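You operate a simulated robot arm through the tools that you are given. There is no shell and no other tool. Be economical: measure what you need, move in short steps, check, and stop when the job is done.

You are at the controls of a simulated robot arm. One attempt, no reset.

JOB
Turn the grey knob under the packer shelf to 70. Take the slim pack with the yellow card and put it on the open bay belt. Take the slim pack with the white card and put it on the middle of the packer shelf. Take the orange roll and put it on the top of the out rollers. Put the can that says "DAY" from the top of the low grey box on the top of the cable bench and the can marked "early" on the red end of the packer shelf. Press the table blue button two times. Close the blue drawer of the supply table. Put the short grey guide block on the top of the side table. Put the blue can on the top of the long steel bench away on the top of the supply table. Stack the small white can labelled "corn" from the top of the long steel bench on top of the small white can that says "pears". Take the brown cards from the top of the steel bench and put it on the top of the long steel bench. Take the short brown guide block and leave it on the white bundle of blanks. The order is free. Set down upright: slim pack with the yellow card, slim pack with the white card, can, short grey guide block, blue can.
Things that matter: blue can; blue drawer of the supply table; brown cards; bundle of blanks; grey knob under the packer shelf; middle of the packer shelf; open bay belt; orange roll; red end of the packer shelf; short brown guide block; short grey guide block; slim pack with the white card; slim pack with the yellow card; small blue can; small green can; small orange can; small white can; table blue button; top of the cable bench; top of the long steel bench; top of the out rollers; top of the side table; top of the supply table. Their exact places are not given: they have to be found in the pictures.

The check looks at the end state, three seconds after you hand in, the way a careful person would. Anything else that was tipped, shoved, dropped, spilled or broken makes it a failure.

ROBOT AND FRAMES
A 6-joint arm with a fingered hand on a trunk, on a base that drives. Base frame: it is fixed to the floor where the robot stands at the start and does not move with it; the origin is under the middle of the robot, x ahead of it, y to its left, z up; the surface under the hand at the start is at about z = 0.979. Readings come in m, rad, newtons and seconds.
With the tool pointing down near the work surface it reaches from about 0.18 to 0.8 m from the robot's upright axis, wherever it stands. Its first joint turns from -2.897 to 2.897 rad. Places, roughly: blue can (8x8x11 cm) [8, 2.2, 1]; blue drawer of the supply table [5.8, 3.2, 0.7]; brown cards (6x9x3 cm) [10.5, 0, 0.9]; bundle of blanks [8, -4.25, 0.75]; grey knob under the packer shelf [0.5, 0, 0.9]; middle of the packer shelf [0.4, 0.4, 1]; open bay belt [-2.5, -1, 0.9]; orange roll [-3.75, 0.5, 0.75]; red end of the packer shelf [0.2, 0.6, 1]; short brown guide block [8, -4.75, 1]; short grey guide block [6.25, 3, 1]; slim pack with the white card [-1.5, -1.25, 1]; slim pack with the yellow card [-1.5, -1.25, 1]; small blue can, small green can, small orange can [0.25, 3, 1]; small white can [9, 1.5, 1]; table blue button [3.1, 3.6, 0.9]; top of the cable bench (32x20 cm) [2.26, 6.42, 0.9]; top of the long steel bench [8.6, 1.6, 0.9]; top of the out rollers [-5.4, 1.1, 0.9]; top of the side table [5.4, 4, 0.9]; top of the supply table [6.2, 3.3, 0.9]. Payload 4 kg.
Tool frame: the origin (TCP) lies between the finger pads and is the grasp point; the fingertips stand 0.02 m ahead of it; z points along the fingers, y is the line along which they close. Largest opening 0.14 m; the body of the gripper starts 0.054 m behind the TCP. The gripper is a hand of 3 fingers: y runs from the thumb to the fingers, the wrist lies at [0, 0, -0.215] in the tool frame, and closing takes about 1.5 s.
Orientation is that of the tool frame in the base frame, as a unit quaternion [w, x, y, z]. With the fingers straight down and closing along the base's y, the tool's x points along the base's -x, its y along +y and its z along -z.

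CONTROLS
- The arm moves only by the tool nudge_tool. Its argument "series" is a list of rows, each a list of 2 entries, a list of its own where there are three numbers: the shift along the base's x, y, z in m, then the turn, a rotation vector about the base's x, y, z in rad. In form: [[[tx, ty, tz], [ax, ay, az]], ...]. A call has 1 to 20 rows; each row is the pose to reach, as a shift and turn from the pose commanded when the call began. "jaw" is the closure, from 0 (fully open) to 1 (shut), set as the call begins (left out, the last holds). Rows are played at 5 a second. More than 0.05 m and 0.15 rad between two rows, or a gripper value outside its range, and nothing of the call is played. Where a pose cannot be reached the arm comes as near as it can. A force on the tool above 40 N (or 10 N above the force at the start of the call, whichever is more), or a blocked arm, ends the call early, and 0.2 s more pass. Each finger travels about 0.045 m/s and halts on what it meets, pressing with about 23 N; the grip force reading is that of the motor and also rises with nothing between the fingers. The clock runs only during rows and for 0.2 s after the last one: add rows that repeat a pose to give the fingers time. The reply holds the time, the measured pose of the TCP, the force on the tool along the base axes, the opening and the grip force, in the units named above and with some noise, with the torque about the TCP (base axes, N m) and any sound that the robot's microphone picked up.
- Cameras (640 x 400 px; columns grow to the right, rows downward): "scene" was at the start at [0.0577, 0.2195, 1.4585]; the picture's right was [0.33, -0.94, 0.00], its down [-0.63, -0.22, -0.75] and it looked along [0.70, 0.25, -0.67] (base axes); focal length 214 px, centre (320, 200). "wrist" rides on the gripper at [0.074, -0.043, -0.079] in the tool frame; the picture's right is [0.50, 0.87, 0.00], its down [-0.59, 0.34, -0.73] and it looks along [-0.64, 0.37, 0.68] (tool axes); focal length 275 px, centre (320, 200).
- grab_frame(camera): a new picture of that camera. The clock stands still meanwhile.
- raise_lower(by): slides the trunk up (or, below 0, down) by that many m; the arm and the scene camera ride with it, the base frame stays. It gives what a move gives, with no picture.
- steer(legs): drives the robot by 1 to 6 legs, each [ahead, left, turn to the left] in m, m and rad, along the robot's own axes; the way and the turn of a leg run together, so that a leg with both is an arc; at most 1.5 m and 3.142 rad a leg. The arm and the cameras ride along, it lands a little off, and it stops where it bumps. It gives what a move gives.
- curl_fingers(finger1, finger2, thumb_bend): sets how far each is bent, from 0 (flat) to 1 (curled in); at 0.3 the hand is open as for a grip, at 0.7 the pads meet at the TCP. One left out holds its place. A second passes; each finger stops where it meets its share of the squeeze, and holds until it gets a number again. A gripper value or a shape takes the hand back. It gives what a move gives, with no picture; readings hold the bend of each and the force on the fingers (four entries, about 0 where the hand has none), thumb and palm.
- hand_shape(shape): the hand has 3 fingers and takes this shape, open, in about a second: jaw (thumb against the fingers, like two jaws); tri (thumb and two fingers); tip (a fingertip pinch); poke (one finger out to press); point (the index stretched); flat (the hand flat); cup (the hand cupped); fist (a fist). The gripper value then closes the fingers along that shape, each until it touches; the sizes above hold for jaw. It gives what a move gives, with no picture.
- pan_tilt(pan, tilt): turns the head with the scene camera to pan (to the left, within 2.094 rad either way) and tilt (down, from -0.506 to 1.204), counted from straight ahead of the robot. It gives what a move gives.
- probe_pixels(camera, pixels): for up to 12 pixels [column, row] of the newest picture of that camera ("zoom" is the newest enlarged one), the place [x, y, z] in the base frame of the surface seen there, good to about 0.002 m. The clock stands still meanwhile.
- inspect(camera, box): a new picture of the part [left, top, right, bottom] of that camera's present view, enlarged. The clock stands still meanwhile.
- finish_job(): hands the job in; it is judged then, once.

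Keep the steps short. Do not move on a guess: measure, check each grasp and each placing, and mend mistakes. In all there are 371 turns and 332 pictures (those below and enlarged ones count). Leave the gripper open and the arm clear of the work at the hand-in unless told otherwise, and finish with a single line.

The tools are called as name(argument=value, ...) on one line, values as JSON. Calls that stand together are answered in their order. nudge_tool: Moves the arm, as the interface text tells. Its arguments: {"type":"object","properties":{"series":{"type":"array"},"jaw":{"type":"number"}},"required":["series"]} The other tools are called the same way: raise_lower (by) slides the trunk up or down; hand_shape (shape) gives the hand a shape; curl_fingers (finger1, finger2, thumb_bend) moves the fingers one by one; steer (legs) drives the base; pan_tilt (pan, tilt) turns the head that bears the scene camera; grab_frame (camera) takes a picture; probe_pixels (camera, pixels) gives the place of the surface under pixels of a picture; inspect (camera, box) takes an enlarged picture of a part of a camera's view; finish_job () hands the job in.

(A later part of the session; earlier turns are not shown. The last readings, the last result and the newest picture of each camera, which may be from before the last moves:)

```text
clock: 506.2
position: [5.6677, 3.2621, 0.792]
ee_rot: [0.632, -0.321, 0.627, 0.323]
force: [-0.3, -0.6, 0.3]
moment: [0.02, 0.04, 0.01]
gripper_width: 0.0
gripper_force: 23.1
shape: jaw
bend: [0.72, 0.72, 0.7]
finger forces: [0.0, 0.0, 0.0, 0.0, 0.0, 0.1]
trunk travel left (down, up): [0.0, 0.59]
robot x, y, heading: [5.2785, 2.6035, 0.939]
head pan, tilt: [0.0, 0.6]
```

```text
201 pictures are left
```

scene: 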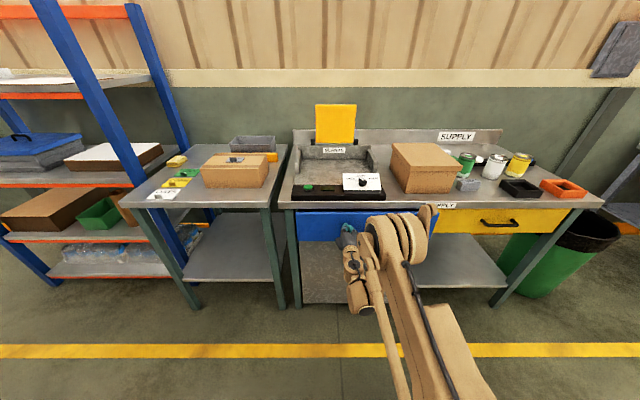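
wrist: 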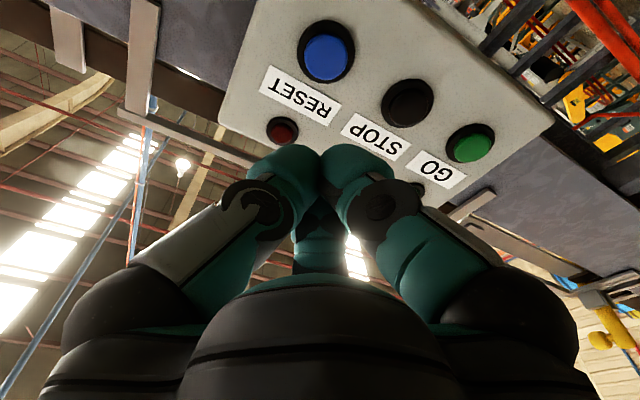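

The drawer slides easily. Continue pushing until it meets its stop.

steer(legs=[[0.05, 0, 0]])

inspect(camera="scene", box=[280, 150, 460, 290])

probe_pixels(camera="zoom", pixels=[[100, 240], [180, 230], [120, 215], [520, 240], [80, 200]])

```text
clock: 507.1
position: [5.6988, 3.3037, 0.7927]
ee_rot: [0.632, -0.321, 0.627, 0.322]
force: [1.2, 0.1, 0.1]
moment: [0.0, -0.01, -0.02]
gripper_width: 0.0002
gripper_force: 22.6
shape: jaw
bend: [0.72, 0.72, 0.7]
finger forces: [0.0, 0.0, 0.0, 0.0, 0.0, 0.1]
trunk travel left (down, up): [0.0, 0.59]
robot x, y, heading: [5.3065, 2.6472, 0.936]
head pan, tilt: [0.0, 0.6]
```

```text
2.86 times, centred on (370, 220) of scene
```

zoom: 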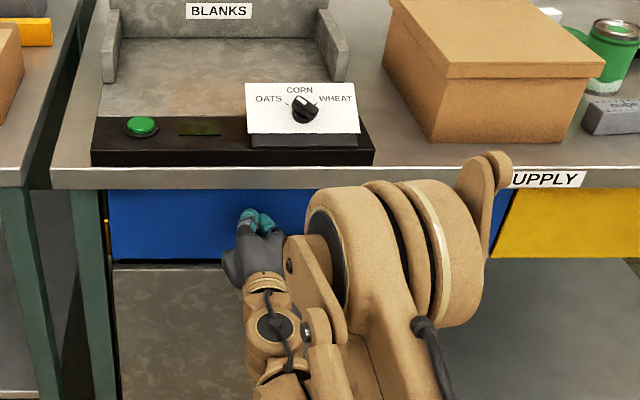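

```text
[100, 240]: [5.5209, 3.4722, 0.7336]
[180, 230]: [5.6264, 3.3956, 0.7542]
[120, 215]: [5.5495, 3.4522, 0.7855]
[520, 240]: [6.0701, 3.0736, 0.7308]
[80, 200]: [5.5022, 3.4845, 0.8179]
```

Drawer face is at 6.056, flush with the yellow one: closed. Back off and look at the grey block among the cans.

steer(legs=[[-0.25, 0, 0]])

inspect(camera="scene", box=[380, 130, 600, 240])

inspect(camera="scene", box=[130, 110, 350, 240])

```text
clock: 508.9
position: [5.5624, 3.1069, 0.7937]
ee_rot: [0.634, -0.318, 0.629, 0.32]
force: [-0.4, 0.5, 0.6]
moment: [0.0, -0.01, -0.01]
gripper_width: 0.0
gripper_force: 22.8
shape: jaw
bend: [0.72, 0.72, 0.7]
finger forces: [0.2, 0.0, 0.1, 0.0, 0.0, 0.1]
trunk travel left (down, up): [0.0, 0.59]
robot x, y, heading: [5.1657, 2.4506, 0.928]
head pan, tilt: [0.0, 0.6]
```

```text
2.91 times, centred on (490, 185) of scene
```

zoom: 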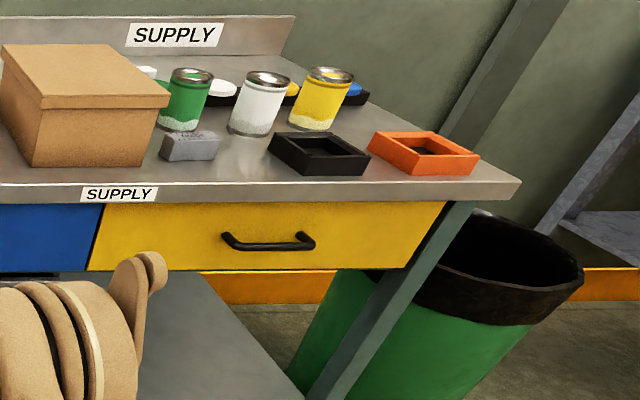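

```text
2.91 times, centred on (240, 175) of scene
```

zoom: 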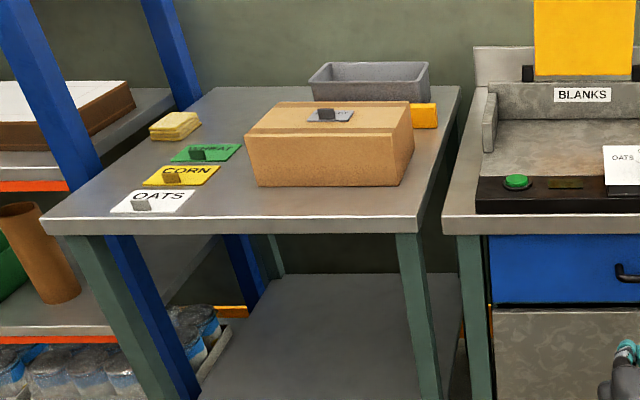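

Bring the hand back to pointing down, raised, and open.

nudge_tool(series=[[[-0.0107, -0.0147, 0.0364], [-0.1155, 0.084, 0]], [[-0.0214, -0.0294, 0.0728], [-0.231, 0.168, 0]], [[-0.0321, -0.0441, 0.1092], [-0.3466, 0.2519, 0]], [[-0.0428, -0.0588, 0.1456], [-0.4621, 0.3359, 0]], [[-0.0535, -0.0735, 0.182], [-0.5776, 0.4198, 0]], [[-0.0642, -0.0882, 0.2184], [-0.6931, 0.5038, 0]], [[-0.0749, -0.1029, 0.2548], [-0.8087, 0.5878, 0]], [[-0.0856, -0.1176, 0.2912], [-0.9242, 0.6717, 0]], [[-0.0963, -0.1323, 0.3276], [-1.0397, 0.7557, 0]], [[-0.107, -0.147, 0.364], [-1.1552, 0.8397, 0]], [[-0.1177, -0.1617, 0.4004], [-1.2708, 0.9236, 0]], [[-0.1177, -0.1617, 0.4004], [-1.2708, 0.9236, 0]]], jaw=0)

steer(legs=[[0, -0.45, 0.014]])

raise_lower(by=0.2)

pan_tilt(pan=0.0, tilt=0.65)

grab_frame(camera="scene")

```text
clock: 511.5
position: [5.445, 2.9415, 1.1905]
ee_rot: [0.004, -0.455, 0.891, -0.001]
force: [-1.1, -0.6, -0.1]
moment: [0.0, 0.01, -0.03]
gripper_width: 0.1395
gripper_force: 0.1
shape: jaw
bend: [0.3, 0.3, 0.3]
finger forces: [0.0, 0.1, 0.0, 0.1, 0.0, 0.0]
trunk travel left (down, up): [0.0, 0.59]
robot x, y, heading: [5.1648, 2.4528, 0.929]
head pan, tilt: [0.0, 0.6]
```

```text
clock: 514.1
position: [5.7901, 2.6888, 1.1906]
ee_rot: [0.005, -0.465, 0.885, -0.002]
force: [0.3, 0.4, 0.4]
moment: [-0.01, -0.02, -0.01]
gripper_width: 0.1399
gripper_force: 0.1
shape: jaw
bend: [0.3, 0.3, 0.3]
finger forces: [0.0, 0.0, 0.0, 0.0, 0.0, 0.1]
trunk travel left (down, up): [0.0, 0.59]
robot x, y, heading: [5.5228, 2.1918, 0.952]
head pan, tilt: [0.0, 0.6]
```

```text
clock: 516.3
position: [5.7896, 2.688, 1.391]
ee_rot: [0.005, -0.466, 0.885, -0.002]
force: [-0.3, -0.3, 0.2]
moment: [0.0, -0.01, 0.02]
gripper_width: 0.1399
gripper_force: 0.0
shape: jaw
bend: [0.3, 0.3, 0.3]
finger forces: [0.0, 0.1, 0.1, 0.0, 0.1, 0.0]
trunk travel left (down, up): [-0.2, 0.39]
robot x, y, heading: [5.5211, 2.19, 0.953]
head pan, tilt: [0.0, 0.6]
```

```text
clock: 516.9
position: [5.7903, 2.6876, 1.3914]
ee_rot: [0.004, -0.465, 0.885, -0.002]
force: [0.8, -0.5, -1.2]
moment: [0.01, 0.0, 0.0]
gripper_width: 0.1403
gripper_force: 0.0
shape: jaw
bend: [0.3, 0.3, 0.3]
finger forces: [0.0, 0.0, 0.1, 0.1, 0.0, 0.0]
trunk travel left (down, up): [-0.2, 0.39]
robot x, y, heading: [5.5248, 2.1903, 0.952]
head pan, tilt: [0.0, 0.649]
```

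```text
197 pictures are left
```

scene: 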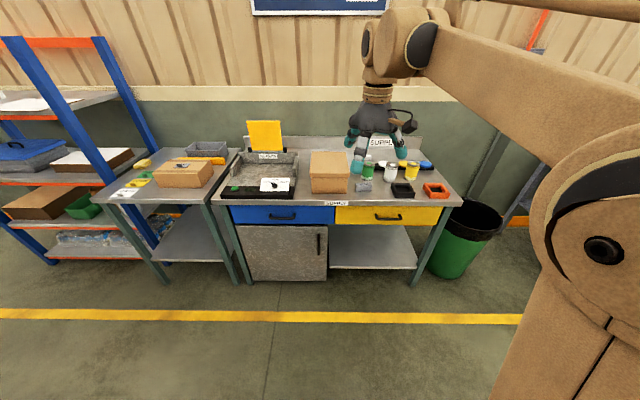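

inspect(camera="scene", box=[300, 130, 470, 220])

probe_pixels(camera="zoom", pixels=[[235, 215], [220, 205], [265, 205], [245, 228], [255, 160], [340, 160], [415, 155], [385, 225], [225, 245], [300, 245], [265, 190], [290, 225]])

```text
3.76 times, centred on (385, 175) of scene
```

zoom: 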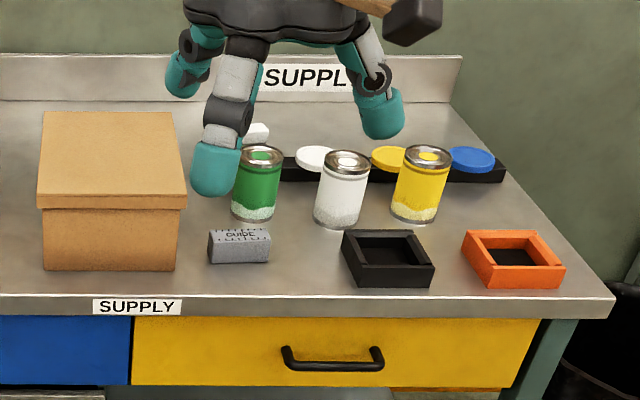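

```text
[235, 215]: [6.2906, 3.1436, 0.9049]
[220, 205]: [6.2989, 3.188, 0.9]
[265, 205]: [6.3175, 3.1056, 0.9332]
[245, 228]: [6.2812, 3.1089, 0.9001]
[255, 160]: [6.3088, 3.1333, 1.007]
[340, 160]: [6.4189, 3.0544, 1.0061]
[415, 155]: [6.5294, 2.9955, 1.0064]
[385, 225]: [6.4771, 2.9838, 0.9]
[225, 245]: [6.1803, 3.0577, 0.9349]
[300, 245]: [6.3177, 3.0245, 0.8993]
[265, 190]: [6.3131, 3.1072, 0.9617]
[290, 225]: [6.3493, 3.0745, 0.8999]
```

inspect(camera="scene", box=[345, 175, 385, 205])

probe_pixels(camera="zoom", pixels=[[200, 180], [300, 170], [390, 175], [200, 210], [300, 205], [390, 205], [200, 260], [390, 260], [180, 230], [220, 165], [380, 160]])

```text
13.33 times, centred on (365, 190) of scene
```

zoom: 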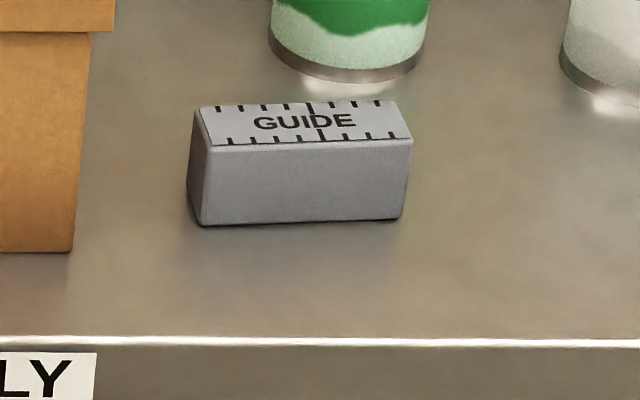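

```text
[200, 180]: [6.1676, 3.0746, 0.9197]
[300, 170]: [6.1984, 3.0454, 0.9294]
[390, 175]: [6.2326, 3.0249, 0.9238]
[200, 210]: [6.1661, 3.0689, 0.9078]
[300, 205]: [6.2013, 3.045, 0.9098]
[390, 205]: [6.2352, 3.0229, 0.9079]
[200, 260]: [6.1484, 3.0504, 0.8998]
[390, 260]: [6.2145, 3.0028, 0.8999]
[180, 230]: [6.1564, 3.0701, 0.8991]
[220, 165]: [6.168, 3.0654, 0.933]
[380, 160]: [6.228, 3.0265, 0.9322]
```

The grey GUIDE block: centre ≈(6.212, 3.063), 8.2×4×4 cm, top z≈0.942. Drive 0.45 m closer.

steer(legs=[[0.45, 0, 0]])

pan_tilt(pan=0.1, tilt=0.9)

grab_frame(camera="scene")

```text
clock: 519.6
position: [6.0439, 3.0489, 1.3901]
ee_rot: [0.005, -0.466, 0.885, -0.001]
force: [-1.1, 0.4, -0.9]
moment: [0.0, 0.01, -0.01]
gripper_width: 0.1398
gripper_force: 0.1
shape: jaw
bend: [0.3, 0.3, 0.3]
finger forces: [0.1, 0.0, 0.0, 0.0, 0.0, 0.0]
trunk travel left (down, up): [-0.2, 0.39]
robot x, y, heading: [5.7768, 2.551, 0.953]
head pan, tilt: [0.0, 0.649]
```

```text
clock: 520.4
position: [6.0446, 3.0487, 1.3919]
ee_rot: [0.005, -0.466, 0.885, -0.002]
force: [0.5, 0.3, 0.2]
moment: [-0.01, 0.01, 0.03]
gripper_width: 0.1405
gripper_force: 0.1
shape: jaw
bend: [0.3, 0.3, 0.3]
finger forces: [0.1, 0.0, 0.1, 0.1, 0.0, 0.1]
trunk travel left (down, up): [-0.2, 0.39]
robot x, y, heading: [5.782, 2.5503, 0.957]
head pan, tilt: [0.099, 0.901]
```

```text
194 pictures are left
```

scene: 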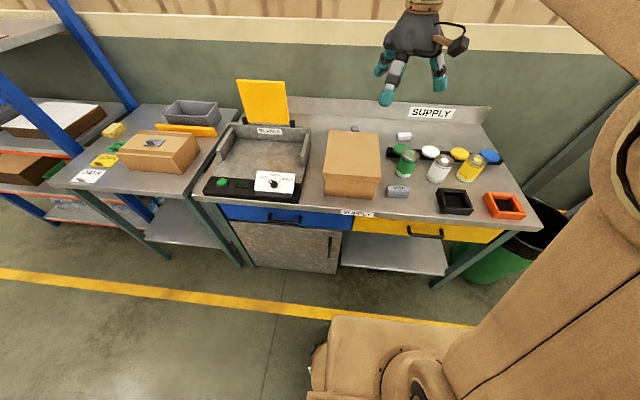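

inspect(camera="scene", box=[370, 170, 430, 210])

probe_pixels(camera="zoom", pixels=[[180, 165], [415, 155], [190, 230], [300, 185], [205, 200], [390, 200], [200, 280], [390, 270], [300, 230], [185, 300], [405, 290], [420, 230]])

```text
10.00 times, centred on (400, 190) of scene
```

zoom: 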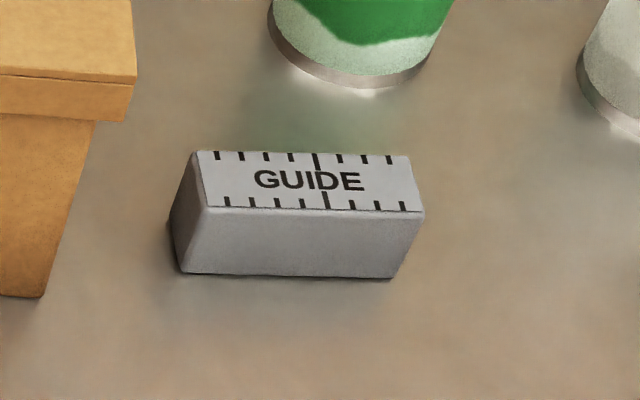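

```text
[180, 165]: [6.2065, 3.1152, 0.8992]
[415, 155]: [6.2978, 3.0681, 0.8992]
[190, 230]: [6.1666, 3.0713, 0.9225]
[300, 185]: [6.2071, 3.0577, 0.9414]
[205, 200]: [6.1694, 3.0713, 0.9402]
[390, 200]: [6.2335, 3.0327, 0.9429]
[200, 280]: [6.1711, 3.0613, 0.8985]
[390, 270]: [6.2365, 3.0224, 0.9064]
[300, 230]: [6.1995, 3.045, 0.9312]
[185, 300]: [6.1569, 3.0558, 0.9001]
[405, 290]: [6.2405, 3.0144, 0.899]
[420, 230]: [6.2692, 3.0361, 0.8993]
```

probe_pixels(camera="zoom", pixels=[[130, 90], [125, 118], [90, 160], [60, 230], [42, 290], [130, 60]])

```text
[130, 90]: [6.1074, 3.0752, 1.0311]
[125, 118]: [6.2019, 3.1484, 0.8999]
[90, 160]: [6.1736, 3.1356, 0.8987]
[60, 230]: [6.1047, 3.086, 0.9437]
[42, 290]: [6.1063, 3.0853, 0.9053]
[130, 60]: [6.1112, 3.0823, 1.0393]
```

Gap to the box is adequate. Turn the hand +27°, part-close, and move above the block.

nudge_tool(series=[[[0.042, 0.004, 0], [0, 0, 0.12]], [[0.085, 0.008, 0], [0, 0, 0.24]], [[0.128, 0.011, 0], [0, 0, 0.36]], [[0.17, 0.015, 0], [0, 0, 0.475]], [[0.17, 0.015, -0.05], [0, 0, 0.475]], [[0.17, 0.015, -0.1], [0, 0, 0.475]], [[0.17, 0.015, -0.15], [0, 0, 0.475]], [[0.17, 0.015, -0.2], [0, 0, 0.475]], [[0.17, 0.015, -0.25], [0, 0, 0.475]], [[0.17, 0.015, -0.3], [0, 0, 0.475]], [[0.17, 0.015, -0.36], [0, 0, 0.475]]], jaw=0.25)

nudge_tool(series=[[[0.042, 0.004, 0], [0, 0, 0.12]], [[0.085, 0.008, 0], [0, 0, 0.24]], [[0.128, 0.011, 0], [0, 0, 0.36]], [[0.17, 0.015, 0], [0, 0, 0.475]], [[0.17, 0.015, -0.05], [0, 0, 0.475]], [[0.17, 0.015, -0.1], [0, 0, 0.475]], [[0.17, 0.015, -0.15], [0, 0, 0.475]], [[0.17, 0.015, -0.2], [0, 0, 0.475]], [[0.17, 0.015, -0.25], [0, 0, 0.475]], [[0.17, 0.015, -0.3], [0, 0, 0.475]], [[0.17, 0.015, -0.345], [0, 0, 0.475]], [[0.17, 0.015, -0.345], [0, 0, 0.475]]], jaw=0.25)

grab_frame(camera="wrist")

```text
refused: row 11 steps farther than a row can; nothing moved
```

```text
clock: 523.0
position: [6.2145, 3.0624, 1.0471]
ee_rot: [0.006, -0.661, 0.75, 0.0]
force: [-0.6, -0.3, -0.7]
moment: [0.01, 0.02, 0.0]
gripper_width: 0.1051
gripper_force: 0.0
shape: jaw
bend: [0.25, 0.25, 0.23]
finger forces: [0.0, 0.0, 0.1, 0.1, 0.0, 0.1]
trunk travel left (down, up): [-0.2, 0.39]
robot x, y, heading: [5.7794, 2.5529, 0.955]
head pan, tilt: [0.099, 0.901]
```

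```text
192 pictures are left
```

wrist: 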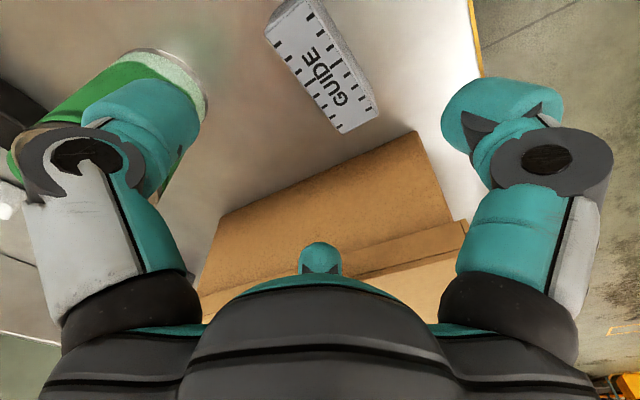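

The thumb (left) is close to the green can and finger 2 to the box. Check distances.

probe_pixels(camera="wrist", pixels=[[195, 115], [160, 95], [110, 95], [180, 70], [135, 60], [320, 248], [320, 265], [345, 255], [450, 110], [400, 270], [330, 225], [160, 60]])

inspect(camera="scene", box=[330, 100, 480, 220])

```text
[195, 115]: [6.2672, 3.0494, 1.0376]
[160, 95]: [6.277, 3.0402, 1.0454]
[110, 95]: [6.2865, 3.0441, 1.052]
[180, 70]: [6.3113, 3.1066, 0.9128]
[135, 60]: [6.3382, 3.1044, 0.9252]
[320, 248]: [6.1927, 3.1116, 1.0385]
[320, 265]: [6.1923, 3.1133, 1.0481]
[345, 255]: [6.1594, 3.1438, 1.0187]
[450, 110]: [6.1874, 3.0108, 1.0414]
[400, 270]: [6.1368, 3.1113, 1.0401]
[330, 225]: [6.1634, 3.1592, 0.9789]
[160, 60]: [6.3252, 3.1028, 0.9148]
```

```text
3.33 times, centred on (405, 160) of scene
```

zoom: 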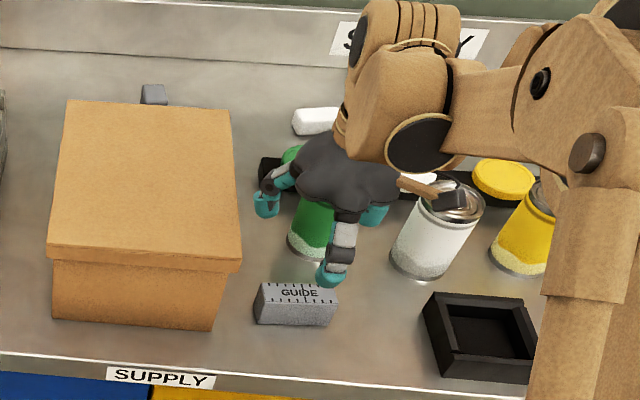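

Clearances hold (3 cm to the can, 2.5 cm to the box). Descend to z≈0.937.

nudge_tool(series=[[[0, 0, -0.03], [0, 0, 0]], [[0, 0, -0.06], [0, 0, 0]], [[0, 0, -0.09], [0, 0, 0]], [[0, 0, -0.11], [0, 0, 0]], [[0, 0, -0.11], [0, 0, 0]]])

grab_frame(camera="wrist")

```text
clock: 524.2
position: [6.2129, 3.0639, 0.9385]
ee_rot: [0.006, -0.662, 0.749, 0.0]
force: [0.5, 0.0, 0.7]
moment: [0.01, 0.01, 0.02]
gripper_width: 0.1054
gripper_force: 0.0
shape: jaw
bend: [0.25, 0.25, 0.23]
finger forces: [0.1, 0.0, 0.0, 0.1, 0.1, 0.1]
trunk travel left (down, up): [-0.2, 0.39]
robot x, y, heading: [5.7783, 2.5515, 0.957]
head pan, tilt: [0.099, 0.901]
```

```text
190 pictures are left
```

wrist: 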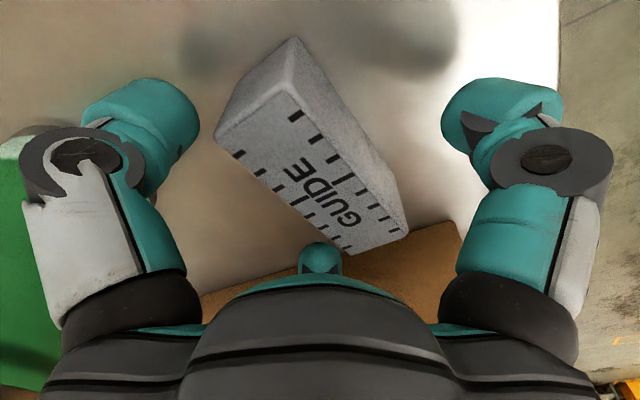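

Block sits between the pads as planned. Lower 4 mm and close.

nudge_tool(series=[[[0, 0, -0.004], [0, 0, 0]], [[0, 0, -0.004], [0, 0, 0]], [[0, 0, -0.004], [0, 0, 0]], [[0, 0, -0.004], [0, 0, 0]], [[0, 0, -0.004], [0, 0, 0]], [[0, 0, -0.004], [0, 0, 0]], [[0, 0, -0.004], [0, 0, 0]], [[0, 0, -0.004], [0, 0, 0]], [[0, 0, -0.004], [0, 0, 0]], [[0, 0, -0.004], [0, 0, 0]]], jaw=1)

grab_frame(camera="wrist")

```text
clock: 526.4
position: [6.213, 3.0635, 0.9345]
ee_rot: [0.005, -0.662, 0.749, -0.001]
force: [0.0, 0.6, 0.3]
moment: [0.05, 0.08, 0.0]
gripper_width: 0.0394
gripper_force: 23.1
shape: jaw
bend: [0.4, 1.0, 0.46]
finger forces: [28.5, 17.1, 0.1, 0.0, 12.1, 0.1]
trunk travel left (down, up): [-0.2, 0.39]
robot x, y, heading: [5.7759, 2.551, 0.955]
head pan, tilt: [0.099, 0.901]
```

```text
189 pictures are left
```

wrist: 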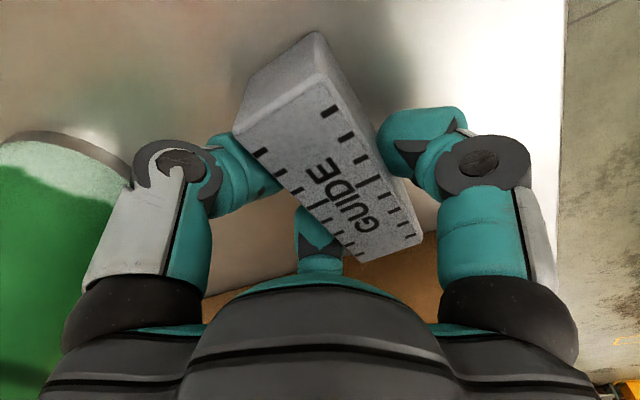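

Gripped from both long sides. Lift to z 1.2.

nudge_tool(series=[[[0, 0, 0.02], [0, 0, 0]], [[0, 0, 0.05], [0, 0, 0]], [[0, 0, 0.1], [0, 0, 0]], [[0, 0, 0.15], [0, 0, 0]], [[0, 0, 0.2], [0, 0, 0]], [[0, 0, 0.25], [0, 0, 0]], [[0, 0, 0.27], [0, 0, 0]]])

grab_frame(camera="wrist")

inspect(camera="scene", box=[330, 60, 490, 220])

```text
clock: 528.0
position: [6.2124, 3.0626, 1.2018]
ee_rot: [0.004, -0.662, 0.75, -0.001]
force: [-0.2, 0.4, -1.7]
moment: [0.02, -0.01, 0.04]
gripper_width: 0.0383
gripper_force: 22.9
shape: jaw
bend: [0.4, 1.0, 0.47]
finger forces: [28.7, 15.9, 0.0, 0.1, 12.7, 0.0]
trunk travel left (down, up): [-0.2, 0.39]
robot x, y, heading: [5.7774, 2.5528, 0.956]
head pan, tilt: [0.099, 0.901]
```

```text
188 pictures are left
```

wrist: 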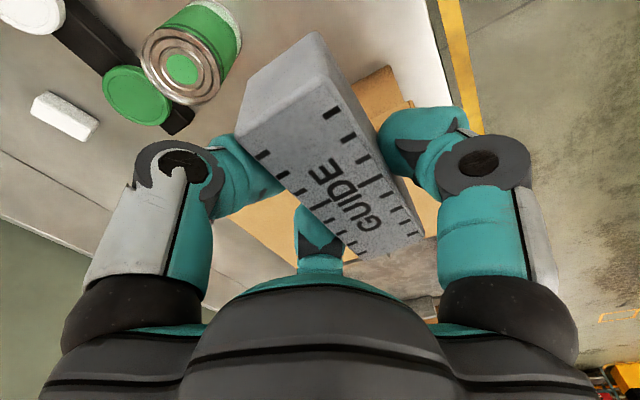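

```text
2.50 times, centred on (410, 140) of scene
```

zoom: 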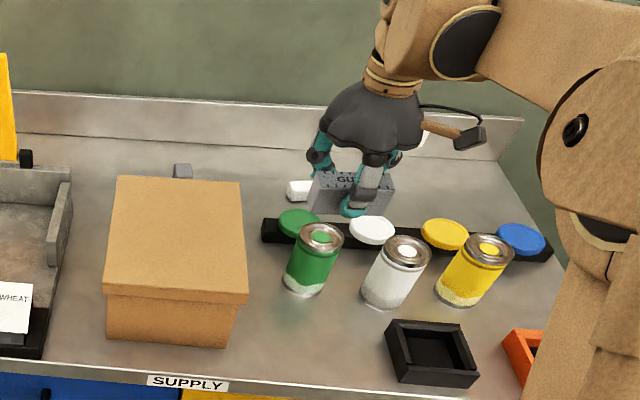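

Block lifted level. Back off and move left to the side table.

steer(legs=[[-0.25, 0, -0.014], [0, 1.1, 0]])

pan_tilt(pan=0.1, tilt=0.75)

grab_frame(camera="scene")

```text
clock: 535.1
position: [5.1653, 3.5182, 1.1998]
ee_rot: [0.005, -0.657, 0.754, 0.0]
force: [-1.4, -0.2, -1.4]
moment: [0.05, -0.01, -0.02]
gripper_width: 0.0384
gripper_force: 22.9
shape: jaw
bend: [0.4, 1.0, 0.47]
finger forces: [28.7, 16.1, 0.0, 0.1, 12.7, 0.0]
trunk travel left (down, up): [-0.2, 0.39]
robot x, y, heading: [4.7243, 3.0137, 0.944]
head pan, tilt: [0.099, 0.901]
```

```text
clock: 535.8
position: [5.1655, 3.518, 1.2021]
ee_rot: [0.005, -0.657, 0.754, 0.001]
force: [0.4, 0.7, -0.5]
moment: [-0.01, -0.04, -0.01]
gripper_width: 0.0383
gripper_force: 23.3
shape: jaw
bend: [0.4, 1.0, 0.47]
finger forces: [28.7, 15.8, 0.0, 0.0, 12.7, 0.1]
trunk travel left (down, up): [-0.2, 0.39]
robot x, y, heading: [4.7207, 3.0122, 0.944]
head pan, tilt: [0.099, 0.75]
```

```text
186 pictures are left
```

scene: 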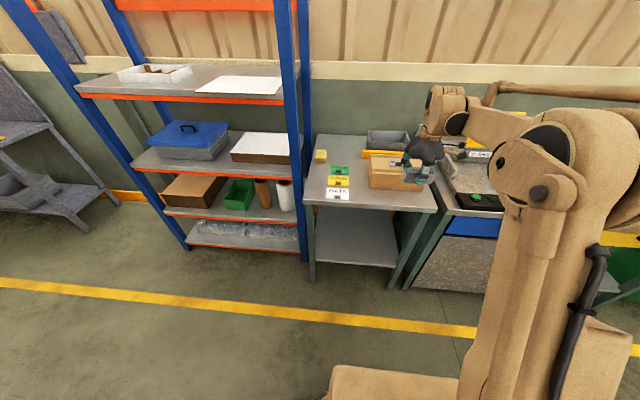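

inspect(camera="scene", box=[300, 110, 450, 220])

probe_pixels(camera="zoom", pixels=[[255, 270], [260, 350], [400, 350], [560, 370], [250, 200], [280, 260], [230, 130], [180, 320], [290, 305], [425, 310], [60, 350], [245, 310]])

```text
3.64 times, centred on (375, 165) of scene
```

zoom: 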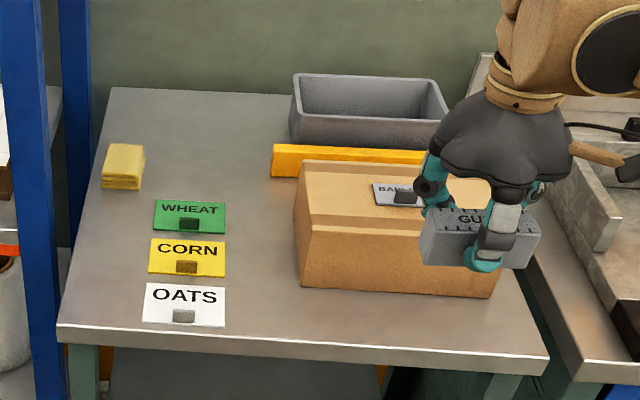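

```text
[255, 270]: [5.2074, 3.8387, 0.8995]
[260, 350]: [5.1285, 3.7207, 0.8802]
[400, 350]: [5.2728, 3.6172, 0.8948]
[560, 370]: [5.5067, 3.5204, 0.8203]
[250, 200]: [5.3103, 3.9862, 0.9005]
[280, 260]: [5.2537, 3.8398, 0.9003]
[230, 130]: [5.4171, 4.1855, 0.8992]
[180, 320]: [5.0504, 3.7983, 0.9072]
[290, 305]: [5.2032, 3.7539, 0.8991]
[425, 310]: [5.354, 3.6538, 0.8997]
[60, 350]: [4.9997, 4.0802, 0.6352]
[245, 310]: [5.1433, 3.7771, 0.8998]
```

probe_pixels(camera="scene", pixels=[[305, 255], [188, 245], [270, 250], [315, 278], [400, 285], [300, 150], [330, 200]])

```text
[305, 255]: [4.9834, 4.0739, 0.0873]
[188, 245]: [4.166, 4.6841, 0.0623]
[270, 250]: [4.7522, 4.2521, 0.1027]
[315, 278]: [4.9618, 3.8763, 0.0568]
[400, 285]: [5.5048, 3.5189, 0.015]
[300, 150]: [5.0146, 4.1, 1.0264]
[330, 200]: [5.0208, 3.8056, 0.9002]
```

Shelf and table legs leave room. Drive in: ahead 0.45, left 0.2.

steer(legs=[[0.2, 0.2, 0], [0.25, 0, 0]])

pan_tilt(pan=0.1, tilt=0.9)

grab_frame(camera="scene")

```text
clock: 539.2
position: [5.2592, 3.9876, 1.2008]
ee_rot: [0.005, -0.656, 0.755, 0.0]
force: [0.6, 0.3, -0.9]
moment: [0.0, -0.02, 0.02]
gripper_width: 0.0384
gripper_force: 23.3
shape: jaw
bend: [0.4, 1.0, 0.47]
finger forces: [28.7, 16.0, 0.0, 0.1, 12.7, 0.0]
trunk travel left (down, up): [-0.2, 0.39]
robot x, y, heading: [4.8158, 3.4814, 0.944]
head pan, tilt: [0.099, 0.75]
```

```text
clock: 539.9
position: [5.2583, 3.9863, 1.2005]
ee_rot: [0.005, -0.656, 0.755, 0.0]
force: [0.4, 0.6, -0.9]
moment: [-0.01, -0.02, 0.01]
gripper_width: 0.0385
gripper_force: 23.5
shape: jaw
bend: [0.4, 1.0, 0.47]
finger forces: [28.8, 16.0, 0.0, 0.0, 12.8, 0.0]
trunk travel left (down, up): [-0.2, 0.39]
robot x, y, heading: [4.8135, 3.48, 0.944]
head pan, tilt: [0.099, 0.901]
```

```text
184 pictures are left
```

scene: 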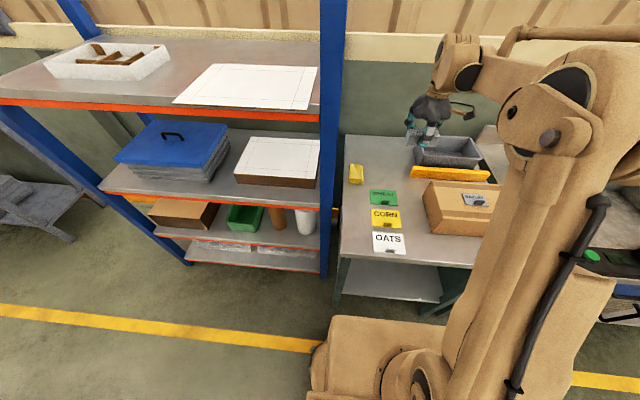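

inspect(camera="scene", box=[340, 110, 500, 220])

probe_pixels(camera="zoom", pixels=[[210, 190], [260, 190], [210, 250], [235, 220], [285, 255], [285, 220], [95, 230], [120, 310], [230, 320], [290, 240], [180, 230], [300, 190]])

```text
3.64 times, centred on (420, 165) of scene
```

zoom: 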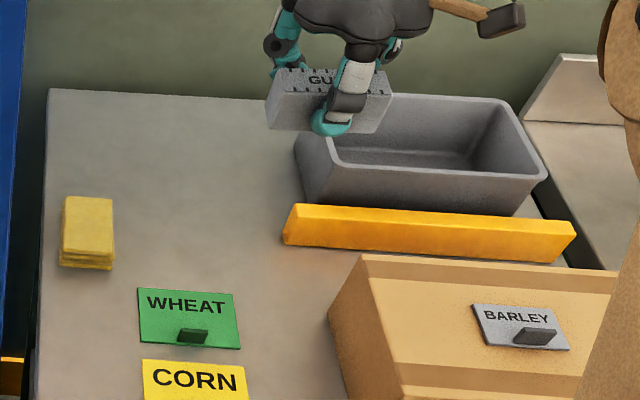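

```text
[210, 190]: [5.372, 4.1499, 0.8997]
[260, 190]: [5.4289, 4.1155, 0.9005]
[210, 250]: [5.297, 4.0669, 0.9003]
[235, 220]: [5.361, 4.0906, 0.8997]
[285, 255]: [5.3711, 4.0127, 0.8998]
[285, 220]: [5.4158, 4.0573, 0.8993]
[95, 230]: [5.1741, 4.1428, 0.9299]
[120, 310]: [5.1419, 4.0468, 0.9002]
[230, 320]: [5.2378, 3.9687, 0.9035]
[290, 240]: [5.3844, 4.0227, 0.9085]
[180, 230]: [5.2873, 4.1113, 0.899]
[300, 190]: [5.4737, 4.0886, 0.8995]
```

Free spot near (5.287, 4.066). Move above it and lower.

nudge_tool(series=[[[0.015, 0.04, 0], [0, 0, 0]], [[0.029, 0.08, 0], [0, 0, 0]], [[0.029, 0.08, -0.05], [0, 0, 0]], [[0.029, 0.08, -0.1], [0, 0, 0]], [[0.029, 0.08, -0.15], [0, 0, 0]], [[0.029, 0.08, -0.2], [0, 0, 0]], [[0.029, 0.08, -0.24], [0, 0, 0]], [[0.029, 0.08, -0.254], [0, 0, 0]], [[0.029, 0.08, -0.254], [0, 0, 0]]])

inspect(camera="scene", box=[340, 110, 500, 220])

```text
clock: 541.9
position: [5.2877, 4.0672, 0.9457]
ee_rot: [0.005, -0.656, 0.755, -0.001]
force: [0.2, -0.1, -1.0]
moment: [0.04, 0.0, -0.02]
gripper_width: 0.038
gripper_force: 23.6
shape: jaw
bend: [0.4, 1.0, 0.47]
finger forces: [28.5, 15.9, 0.1, 0.0, 12.4, 0.0]
trunk travel left (down, up): [-0.2, 0.39]
robot x, y, heading: [4.8111, 3.4776, 0.941]
head pan, tilt: [0.099, 0.901]
```

```text
3.64 times, centred on (420, 165) of scene
```

zoom: 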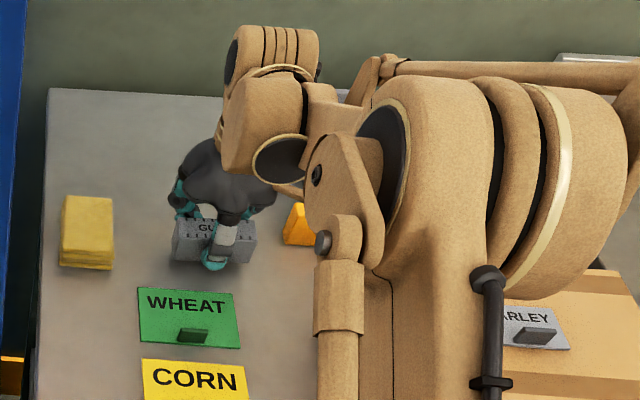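

Clear of everything. Lower the last centimetre to contact.

nudge_tool(series=[[[0, 0, -0.005], [0, 0, 0]], [[0, 0, -0.009], [0, 0, 0]], [[0, 0, -0.012], [0, 0, 0]], [[0, 0, -0.012], [0, 0, 0]]])

```text
clock: 542.9
position: [5.2877, 4.0654, 0.9343]
ee_rot: [0.004, -0.656, 0.755, -0.001]
force: [0.0, -0.3, 0.7]
moment: [0.01, 0.07, -0.02]
gripper_width: 0.0381
gripper_force: 23.6
shape: jaw
bend: [0.4, 1.0, 0.47]
finger forces: [28.5, 16.8, 0.0, 0.0, 12.1, 0.0]
trunk travel left (down, up): [-0.2, 0.39]
robot x, y, heading: [4.8133, 3.4851, 0.938]
head pan, tilt: [0.099, 0.901]
```

nudge_tool(series=[[[0, 0, -0.0015], [0, 0, 0]], [[0, 0, -0.0015], [0, 0, 0]]])

nudge_tool(series=[[[0, 0, 0], [0, 0, 0]], [[0, 0, 0], [0, 0, 0]], [[0, 0, 0], [0, 0, 0]], [[0, 0, 0], [0, 0, 0]], [[0, 0, 0], [0, 0, 0]], [[0, 0, 0], [0, 0, 0]]], jaw=0.4)

grab_frame(camera="wrist")

```text
clock: 543.5
position: [5.2871, 4.0655, 0.9337]
ee_rot: [0.005, -0.656, 0.755, 0.0]
force: [2.6, 0.8, 6.1]
moment: [-0.01, 0.22, -0.03]
gripper_width: 0.0382
gripper_force: 23.4
shape: jaw
bend: [0.4, 1.0, 0.47]
finger forces: [29.2, 19.9, 0.0, 0.1, 11.5, 0.1]
trunk travel left (down, up): [-0.2, 0.39]
robot x, y, heading: [4.8184, 3.4804, 0.945]
head pan, tilt: [0.099, 0.901]
```

```text
clock: 544.9
position: [5.2886, 4.067, 0.9341]
ee_rot: [0.004, -0.656, 0.755, 0.0]
force: [0.5, 0.5, 0.6]
moment: [0.0, -0.01, 0.01]
gripper_width: 0.0834
gripper_force: 0.0
shape: jaw
bend: [0.3, 0.3, 0.29]
finger forces: [0.0, 0.1, 0.0, 0.1, 0.1, 0.0]
trunk travel left (down, up): [-0.2, 0.39]
robot x, y, heading: [4.8126, 3.4845, 0.94]
head pan, tilt: [0.099, 0.901]
```

```text
181 pictures are left
```

wrist: 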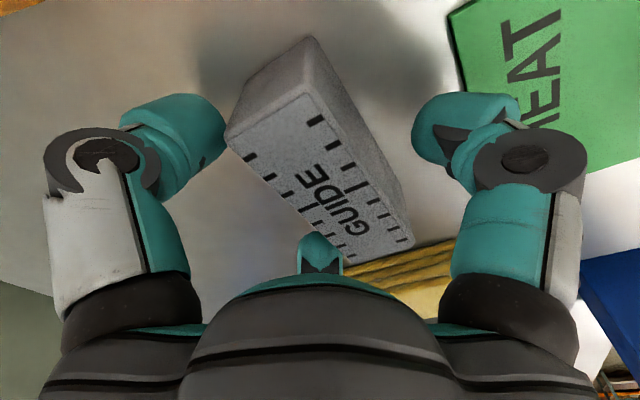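

Released and free. Lift straight up and retract.

nudge_tool(series=[[[0, 0, 0.03], [0, 0, 0]], [[0, 0, 0.07], [0, 0, 0]], [[0, 0, 0.12], [0, 0, 0]], [[0, 0, 0.17], [0, 0, 0]], [[0, 0, 0.22], [0, 0, 0]], [[0, 0, 0.27], [0, 0, 0]], [[-0.029, -0.04, 0.27], [0, 0, -0.12]], [[-0.059, -0.08, 0.27], [0, 0, -0.24]], [[-0.088, -0.12, 0.27], [0, 0, -0.36]], [[-0.117, -0.16, 0.27], [0, 0, -0.475]]])

inspect(camera="scene", box=[340, 110, 500, 220])

```text
clock: 547.1
position: [5.169, 3.9101, 1.204]
ee_rot: [0.006, -0.46, 0.888, -0.001]
force: [0.8, 0.2, -0.6]
moment: [0.0, -0.01, 0.01]
gripper_width: 0.0835
gripper_force: 0.1
shape: jaw
bend: [0.3, 0.3, 0.29]
finger forces: [0.0, 0.1, 0.0, 0.0, 0.0, 0.1]
trunk travel left (down, up): [-0.2, 0.39]
robot x, y, heading: [4.816, 3.4822, 0.942]
head pan, tilt: [0.099, 0.901]
```

```text
3.64 times, centred on (420, 165) of scene
```

zoom: 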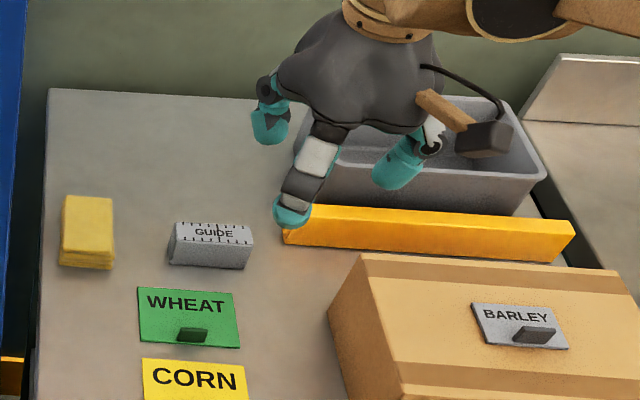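

GUIDE block stands on the side table. Next the blue can on the long steel bench: back off and drive right along the aisle.

steer(legs=[[-0.5, 0, 0], [0, -1.2, 0], [0, -1.2, 0], [0, -0.8, 0]])

pan_tilt(pan=0.0, tilt=0.55)

grab_frame(camera="scene")

```text
clock: 565.0
position: [7.4428, 1.7169, 1.2029]
ee_rot: [0.005, -0.483, 0.875, -0.001]
force: [0.2, 0.6, -0.8]
moment: [-0.02, 0.03, 0.02]
gripper_width: 0.0838
gripper_force: 0.1
shape: jaw
bend: [0.3, 0.3, 0.29]
finger forces: [0.1, 0.0, 0.0, 0.0, 0.0, 0.0]
trunk travel left (down, up): [-0.2, 0.39]
robot x, y, heading: [7.1087, 1.2705, 0.994]
head pan, tilt: [0.099, 0.901]
```

```text
clock: 565.9
position: [7.4423, 1.7176, 1.2027]
ee_rot: [0.005, -0.484, 0.875, -0.002]
force: [-0.2, -0.2, 0.4]
moment: [-0.01, -0.02, 0.01]
gripper_width: 0.0837
gripper_force: 0.1
shape: jaw
bend: [0.3, 0.3, 0.29]
finger forces: [0.0, 0.1, 0.1, 0.1, 0.0, 0.0]
trunk travel left (down, up): [-0.2, 0.39]
robot x, y, heading: [7.1106, 1.2682, 0.992]
head pan, tilt: [0.0, 0.55]
```

```text
179 pictures are left
```

scene: 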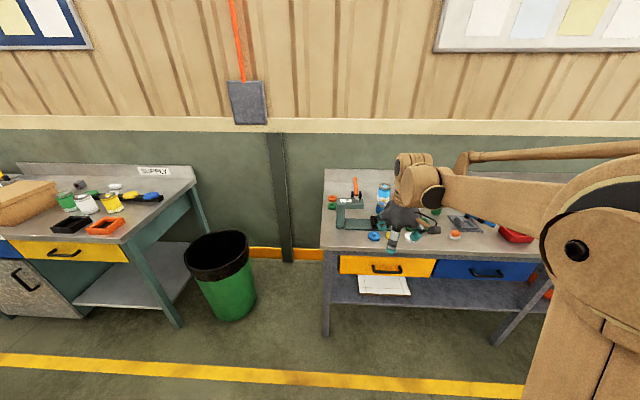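

inspect(camera="scene", box=[310, 160, 560, 270])

probe_pixels(camera="scene", pixels=[[383, 188], [378, 188], [390, 188], [384, 205], [383, 215], [345, 235], [370, 250], [365, 190], [340, 215]])

```text
2.56 times, centred on (435, 215) of scene
```

zoom: 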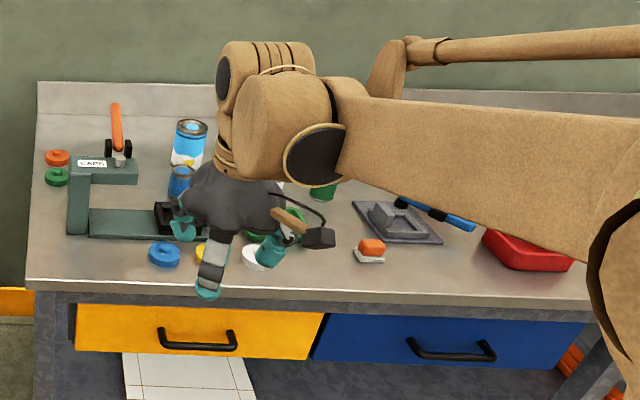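

```text
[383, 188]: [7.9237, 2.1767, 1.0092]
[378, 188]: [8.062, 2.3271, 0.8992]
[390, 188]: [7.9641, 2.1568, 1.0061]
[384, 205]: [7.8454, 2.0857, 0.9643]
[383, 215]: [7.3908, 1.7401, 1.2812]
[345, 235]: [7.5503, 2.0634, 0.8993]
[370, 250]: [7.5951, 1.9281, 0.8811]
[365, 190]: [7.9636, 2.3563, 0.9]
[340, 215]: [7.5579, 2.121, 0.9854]
```

A can stands at about (7.94, 2.17) and something blue in front of it. I'll shift right for a clear view.

steer(legs=[[0, -0.4, -0.05]])

pan_tilt(pan=0.25, tilt=0.6)

inspect(camera="scene", box=[250, 140, 450, 270])

```text
clock: 568.3
position: [7.787, 1.4794, 1.2031]
ee_rot: [0.005, -0.463, 0.886, -0.002]
force: [0.8, -0.2, 0.8]
moment: [0.05, 0.02, -0.03]
gripper_width: 0.0835
gripper_force: 0.1
shape: jaw
bend: [0.3, 0.3, 0.29]
finger forces: [0.0, 0.0, 0.0, 0.0, 0.1, 0.0]
trunk travel left (down, up): [-0.2, 0.39]
robot x, y, heading: [7.4343, 1.0527, 0.941]
head pan, tilt: [0.0, 0.55]
```

```text
clock: 569.1
position: [7.7875, 1.4799, 1.2049]
ee_rot: [0.005, -0.463, 0.886, -0.001]
force: [-0.3, 0.0, -0.2]
moment: [0.01, 0.02, -0.01]
gripper_width: 0.0835
gripper_force: 0.0
shape: jaw
bend: [0.3, 0.3, 0.29]
finger forces: [0.1, 0.0, 0.1, 0.0, 0.0, 0.1]
trunk travel left (down, up): [-0.2, 0.39]
robot x, y, heading: [7.4304, 1.0494, 0.946]
head pan, tilt: [0.25, 0.6]
```

```text
3.08 times, centred on (350, 205) of scene
```

zoom: 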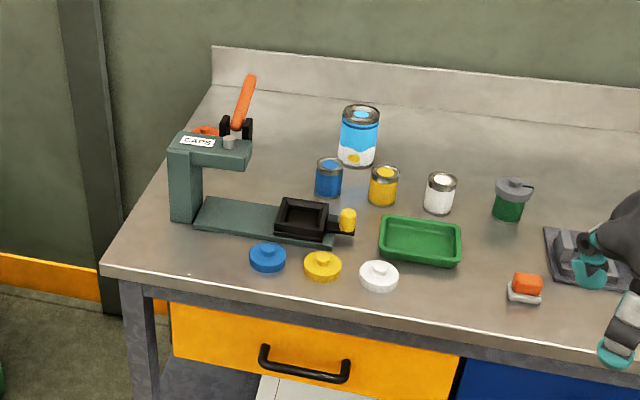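

probe_pixels(camera="zoom", pixels=[[343, 114], [378, 116], [361, 107], [361, 121], [360, 140], [357, 163], [330, 162], [383, 173], [440, 178], [330, 170], [400, 225]])

```text
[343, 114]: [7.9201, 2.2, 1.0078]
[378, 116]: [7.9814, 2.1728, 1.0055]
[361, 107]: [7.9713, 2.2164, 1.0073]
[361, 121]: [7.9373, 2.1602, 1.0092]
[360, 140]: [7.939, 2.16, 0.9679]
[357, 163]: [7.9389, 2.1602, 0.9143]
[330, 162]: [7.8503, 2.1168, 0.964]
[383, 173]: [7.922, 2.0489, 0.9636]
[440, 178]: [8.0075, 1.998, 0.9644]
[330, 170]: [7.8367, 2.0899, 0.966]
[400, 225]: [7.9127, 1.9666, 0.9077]
```

The large blue can: centre (7.953, 2.187), top 1.008. Drive closer.

steer(legs=[[0.24, 0.2, 0], [0.23, 0, 0]])

pan_tilt(pan=0.1, tilt=0.85)

grab_frame(camera="scene")

```text
clock: 572.6
position: [7.8973, 1.9911, 1.2015]
ee_rot: [0.005, -0.467, 0.884, -0.001]
force: [0.5, 0.1, -0.1]
moment: [-0.02, 0.01, 0.05]
gripper_width: 0.0839
gripper_force: 0.1
shape: jaw
bend: [0.3, 0.3, 0.29]
finger forces: [0.1, 0.1, 0.0, 0.0, 0.0, 0.0]
trunk travel left (down, up): [-0.2, 0.39]
robot x, y, heading: [7.5462, 1.5566, 0.962]
head pan, tilt: [0.25, 0.6]
```

```text
clock: 573.3
position: [7.8959, 1.9908, 1.2031]
ee_rot: [0.005, -0.467, 0.884, -0.001]
force: [0.5, -0.5, -0.5]
moment: [-0.02, 0.02, 0.01]
gripper_width: 0.0835
gripper_force: 0.0
shape: jaw
bend: [0.3, 0.3, 0.29]
finger forces: [0.1, 0.1, 0.0, 0.0, 0.0, 0.1]
trunk travel left (down, up): [-0.2, 0.39]
robot x, y, heading: [7.5478, 1.5549, 0.957]
head pan, tilt: [0.099, 0.85]
```

```text
176 pictures are left
```

scene: 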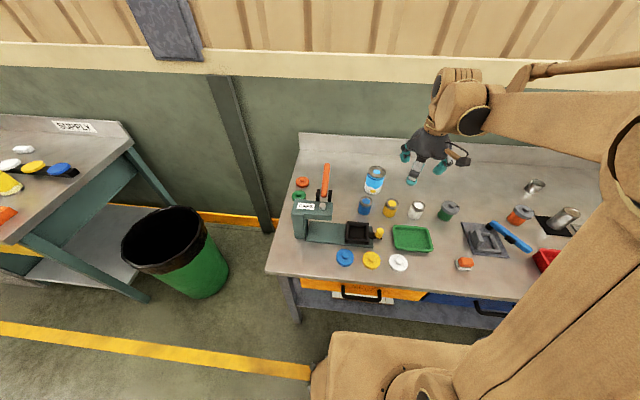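

Move above the can with the yaw that keeps the fingers away from the pots, jaw at 0.1.

nudge_tool(series=[[[0.011, 0.039, 0], [0, 0, -0.12]], [[0.023, 0.078, 0], [0, 0, -0.24]], [[0.034, 0.117, 0], [0, 0, -0.36]], [[0.046, 0.157, 0], [0, 0, -0.487]], [[0.057, 0.196, 0], [0, 0, -0.487]], [[0.057, 0.196, -0.05], [0, 0, -0.487]], [[0.057, 0.196, -0.1], [0, 0, -0.487]], [[0.057, 0.196, -0.125], [0, 0, -0.487]], [[0.057, 0.196, -0.125], [0, 0, -0.487]]], jaw=0.08)

grab_frame(camera="wrist")

probe_pixels(camera="wrist", pixels=[[320, 110], [280, 110], [370, 110], [320, 80], [320, 140]])

```text
clock: 575.3
position: [7.9525, 2.1869, 1.0787]
ee_rot: [0.004, -0.239, 0.971, -0.003]
force: [0.3, 0.2, 0.5]
moment: [-0.05, -0.03, -0.03]
gripper_width: 0.1287
gripper_force: 0.1
shape: jaw
bend: [0.24, 0.24, 0.23]
finger forces: [0.1, 0.1, 0.1, 0.0, 0.0, 0.0]
trunk travel left (down, up): [-0.2, 0.39]
robot x, y, heading: [7.5439, 1.5552, 0.953]
head pan, tilt: [0.099, 0.85]
```

```text
175 pictures are left
```

wrist: 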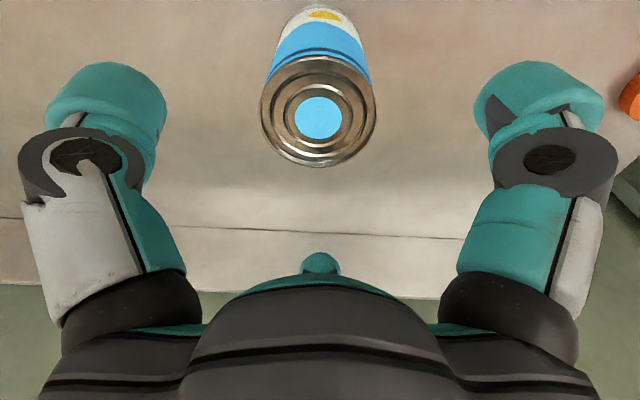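

```text
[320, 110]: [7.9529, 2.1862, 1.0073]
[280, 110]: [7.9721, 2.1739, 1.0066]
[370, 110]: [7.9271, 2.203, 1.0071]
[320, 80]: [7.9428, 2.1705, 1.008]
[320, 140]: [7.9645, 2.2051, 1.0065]
```

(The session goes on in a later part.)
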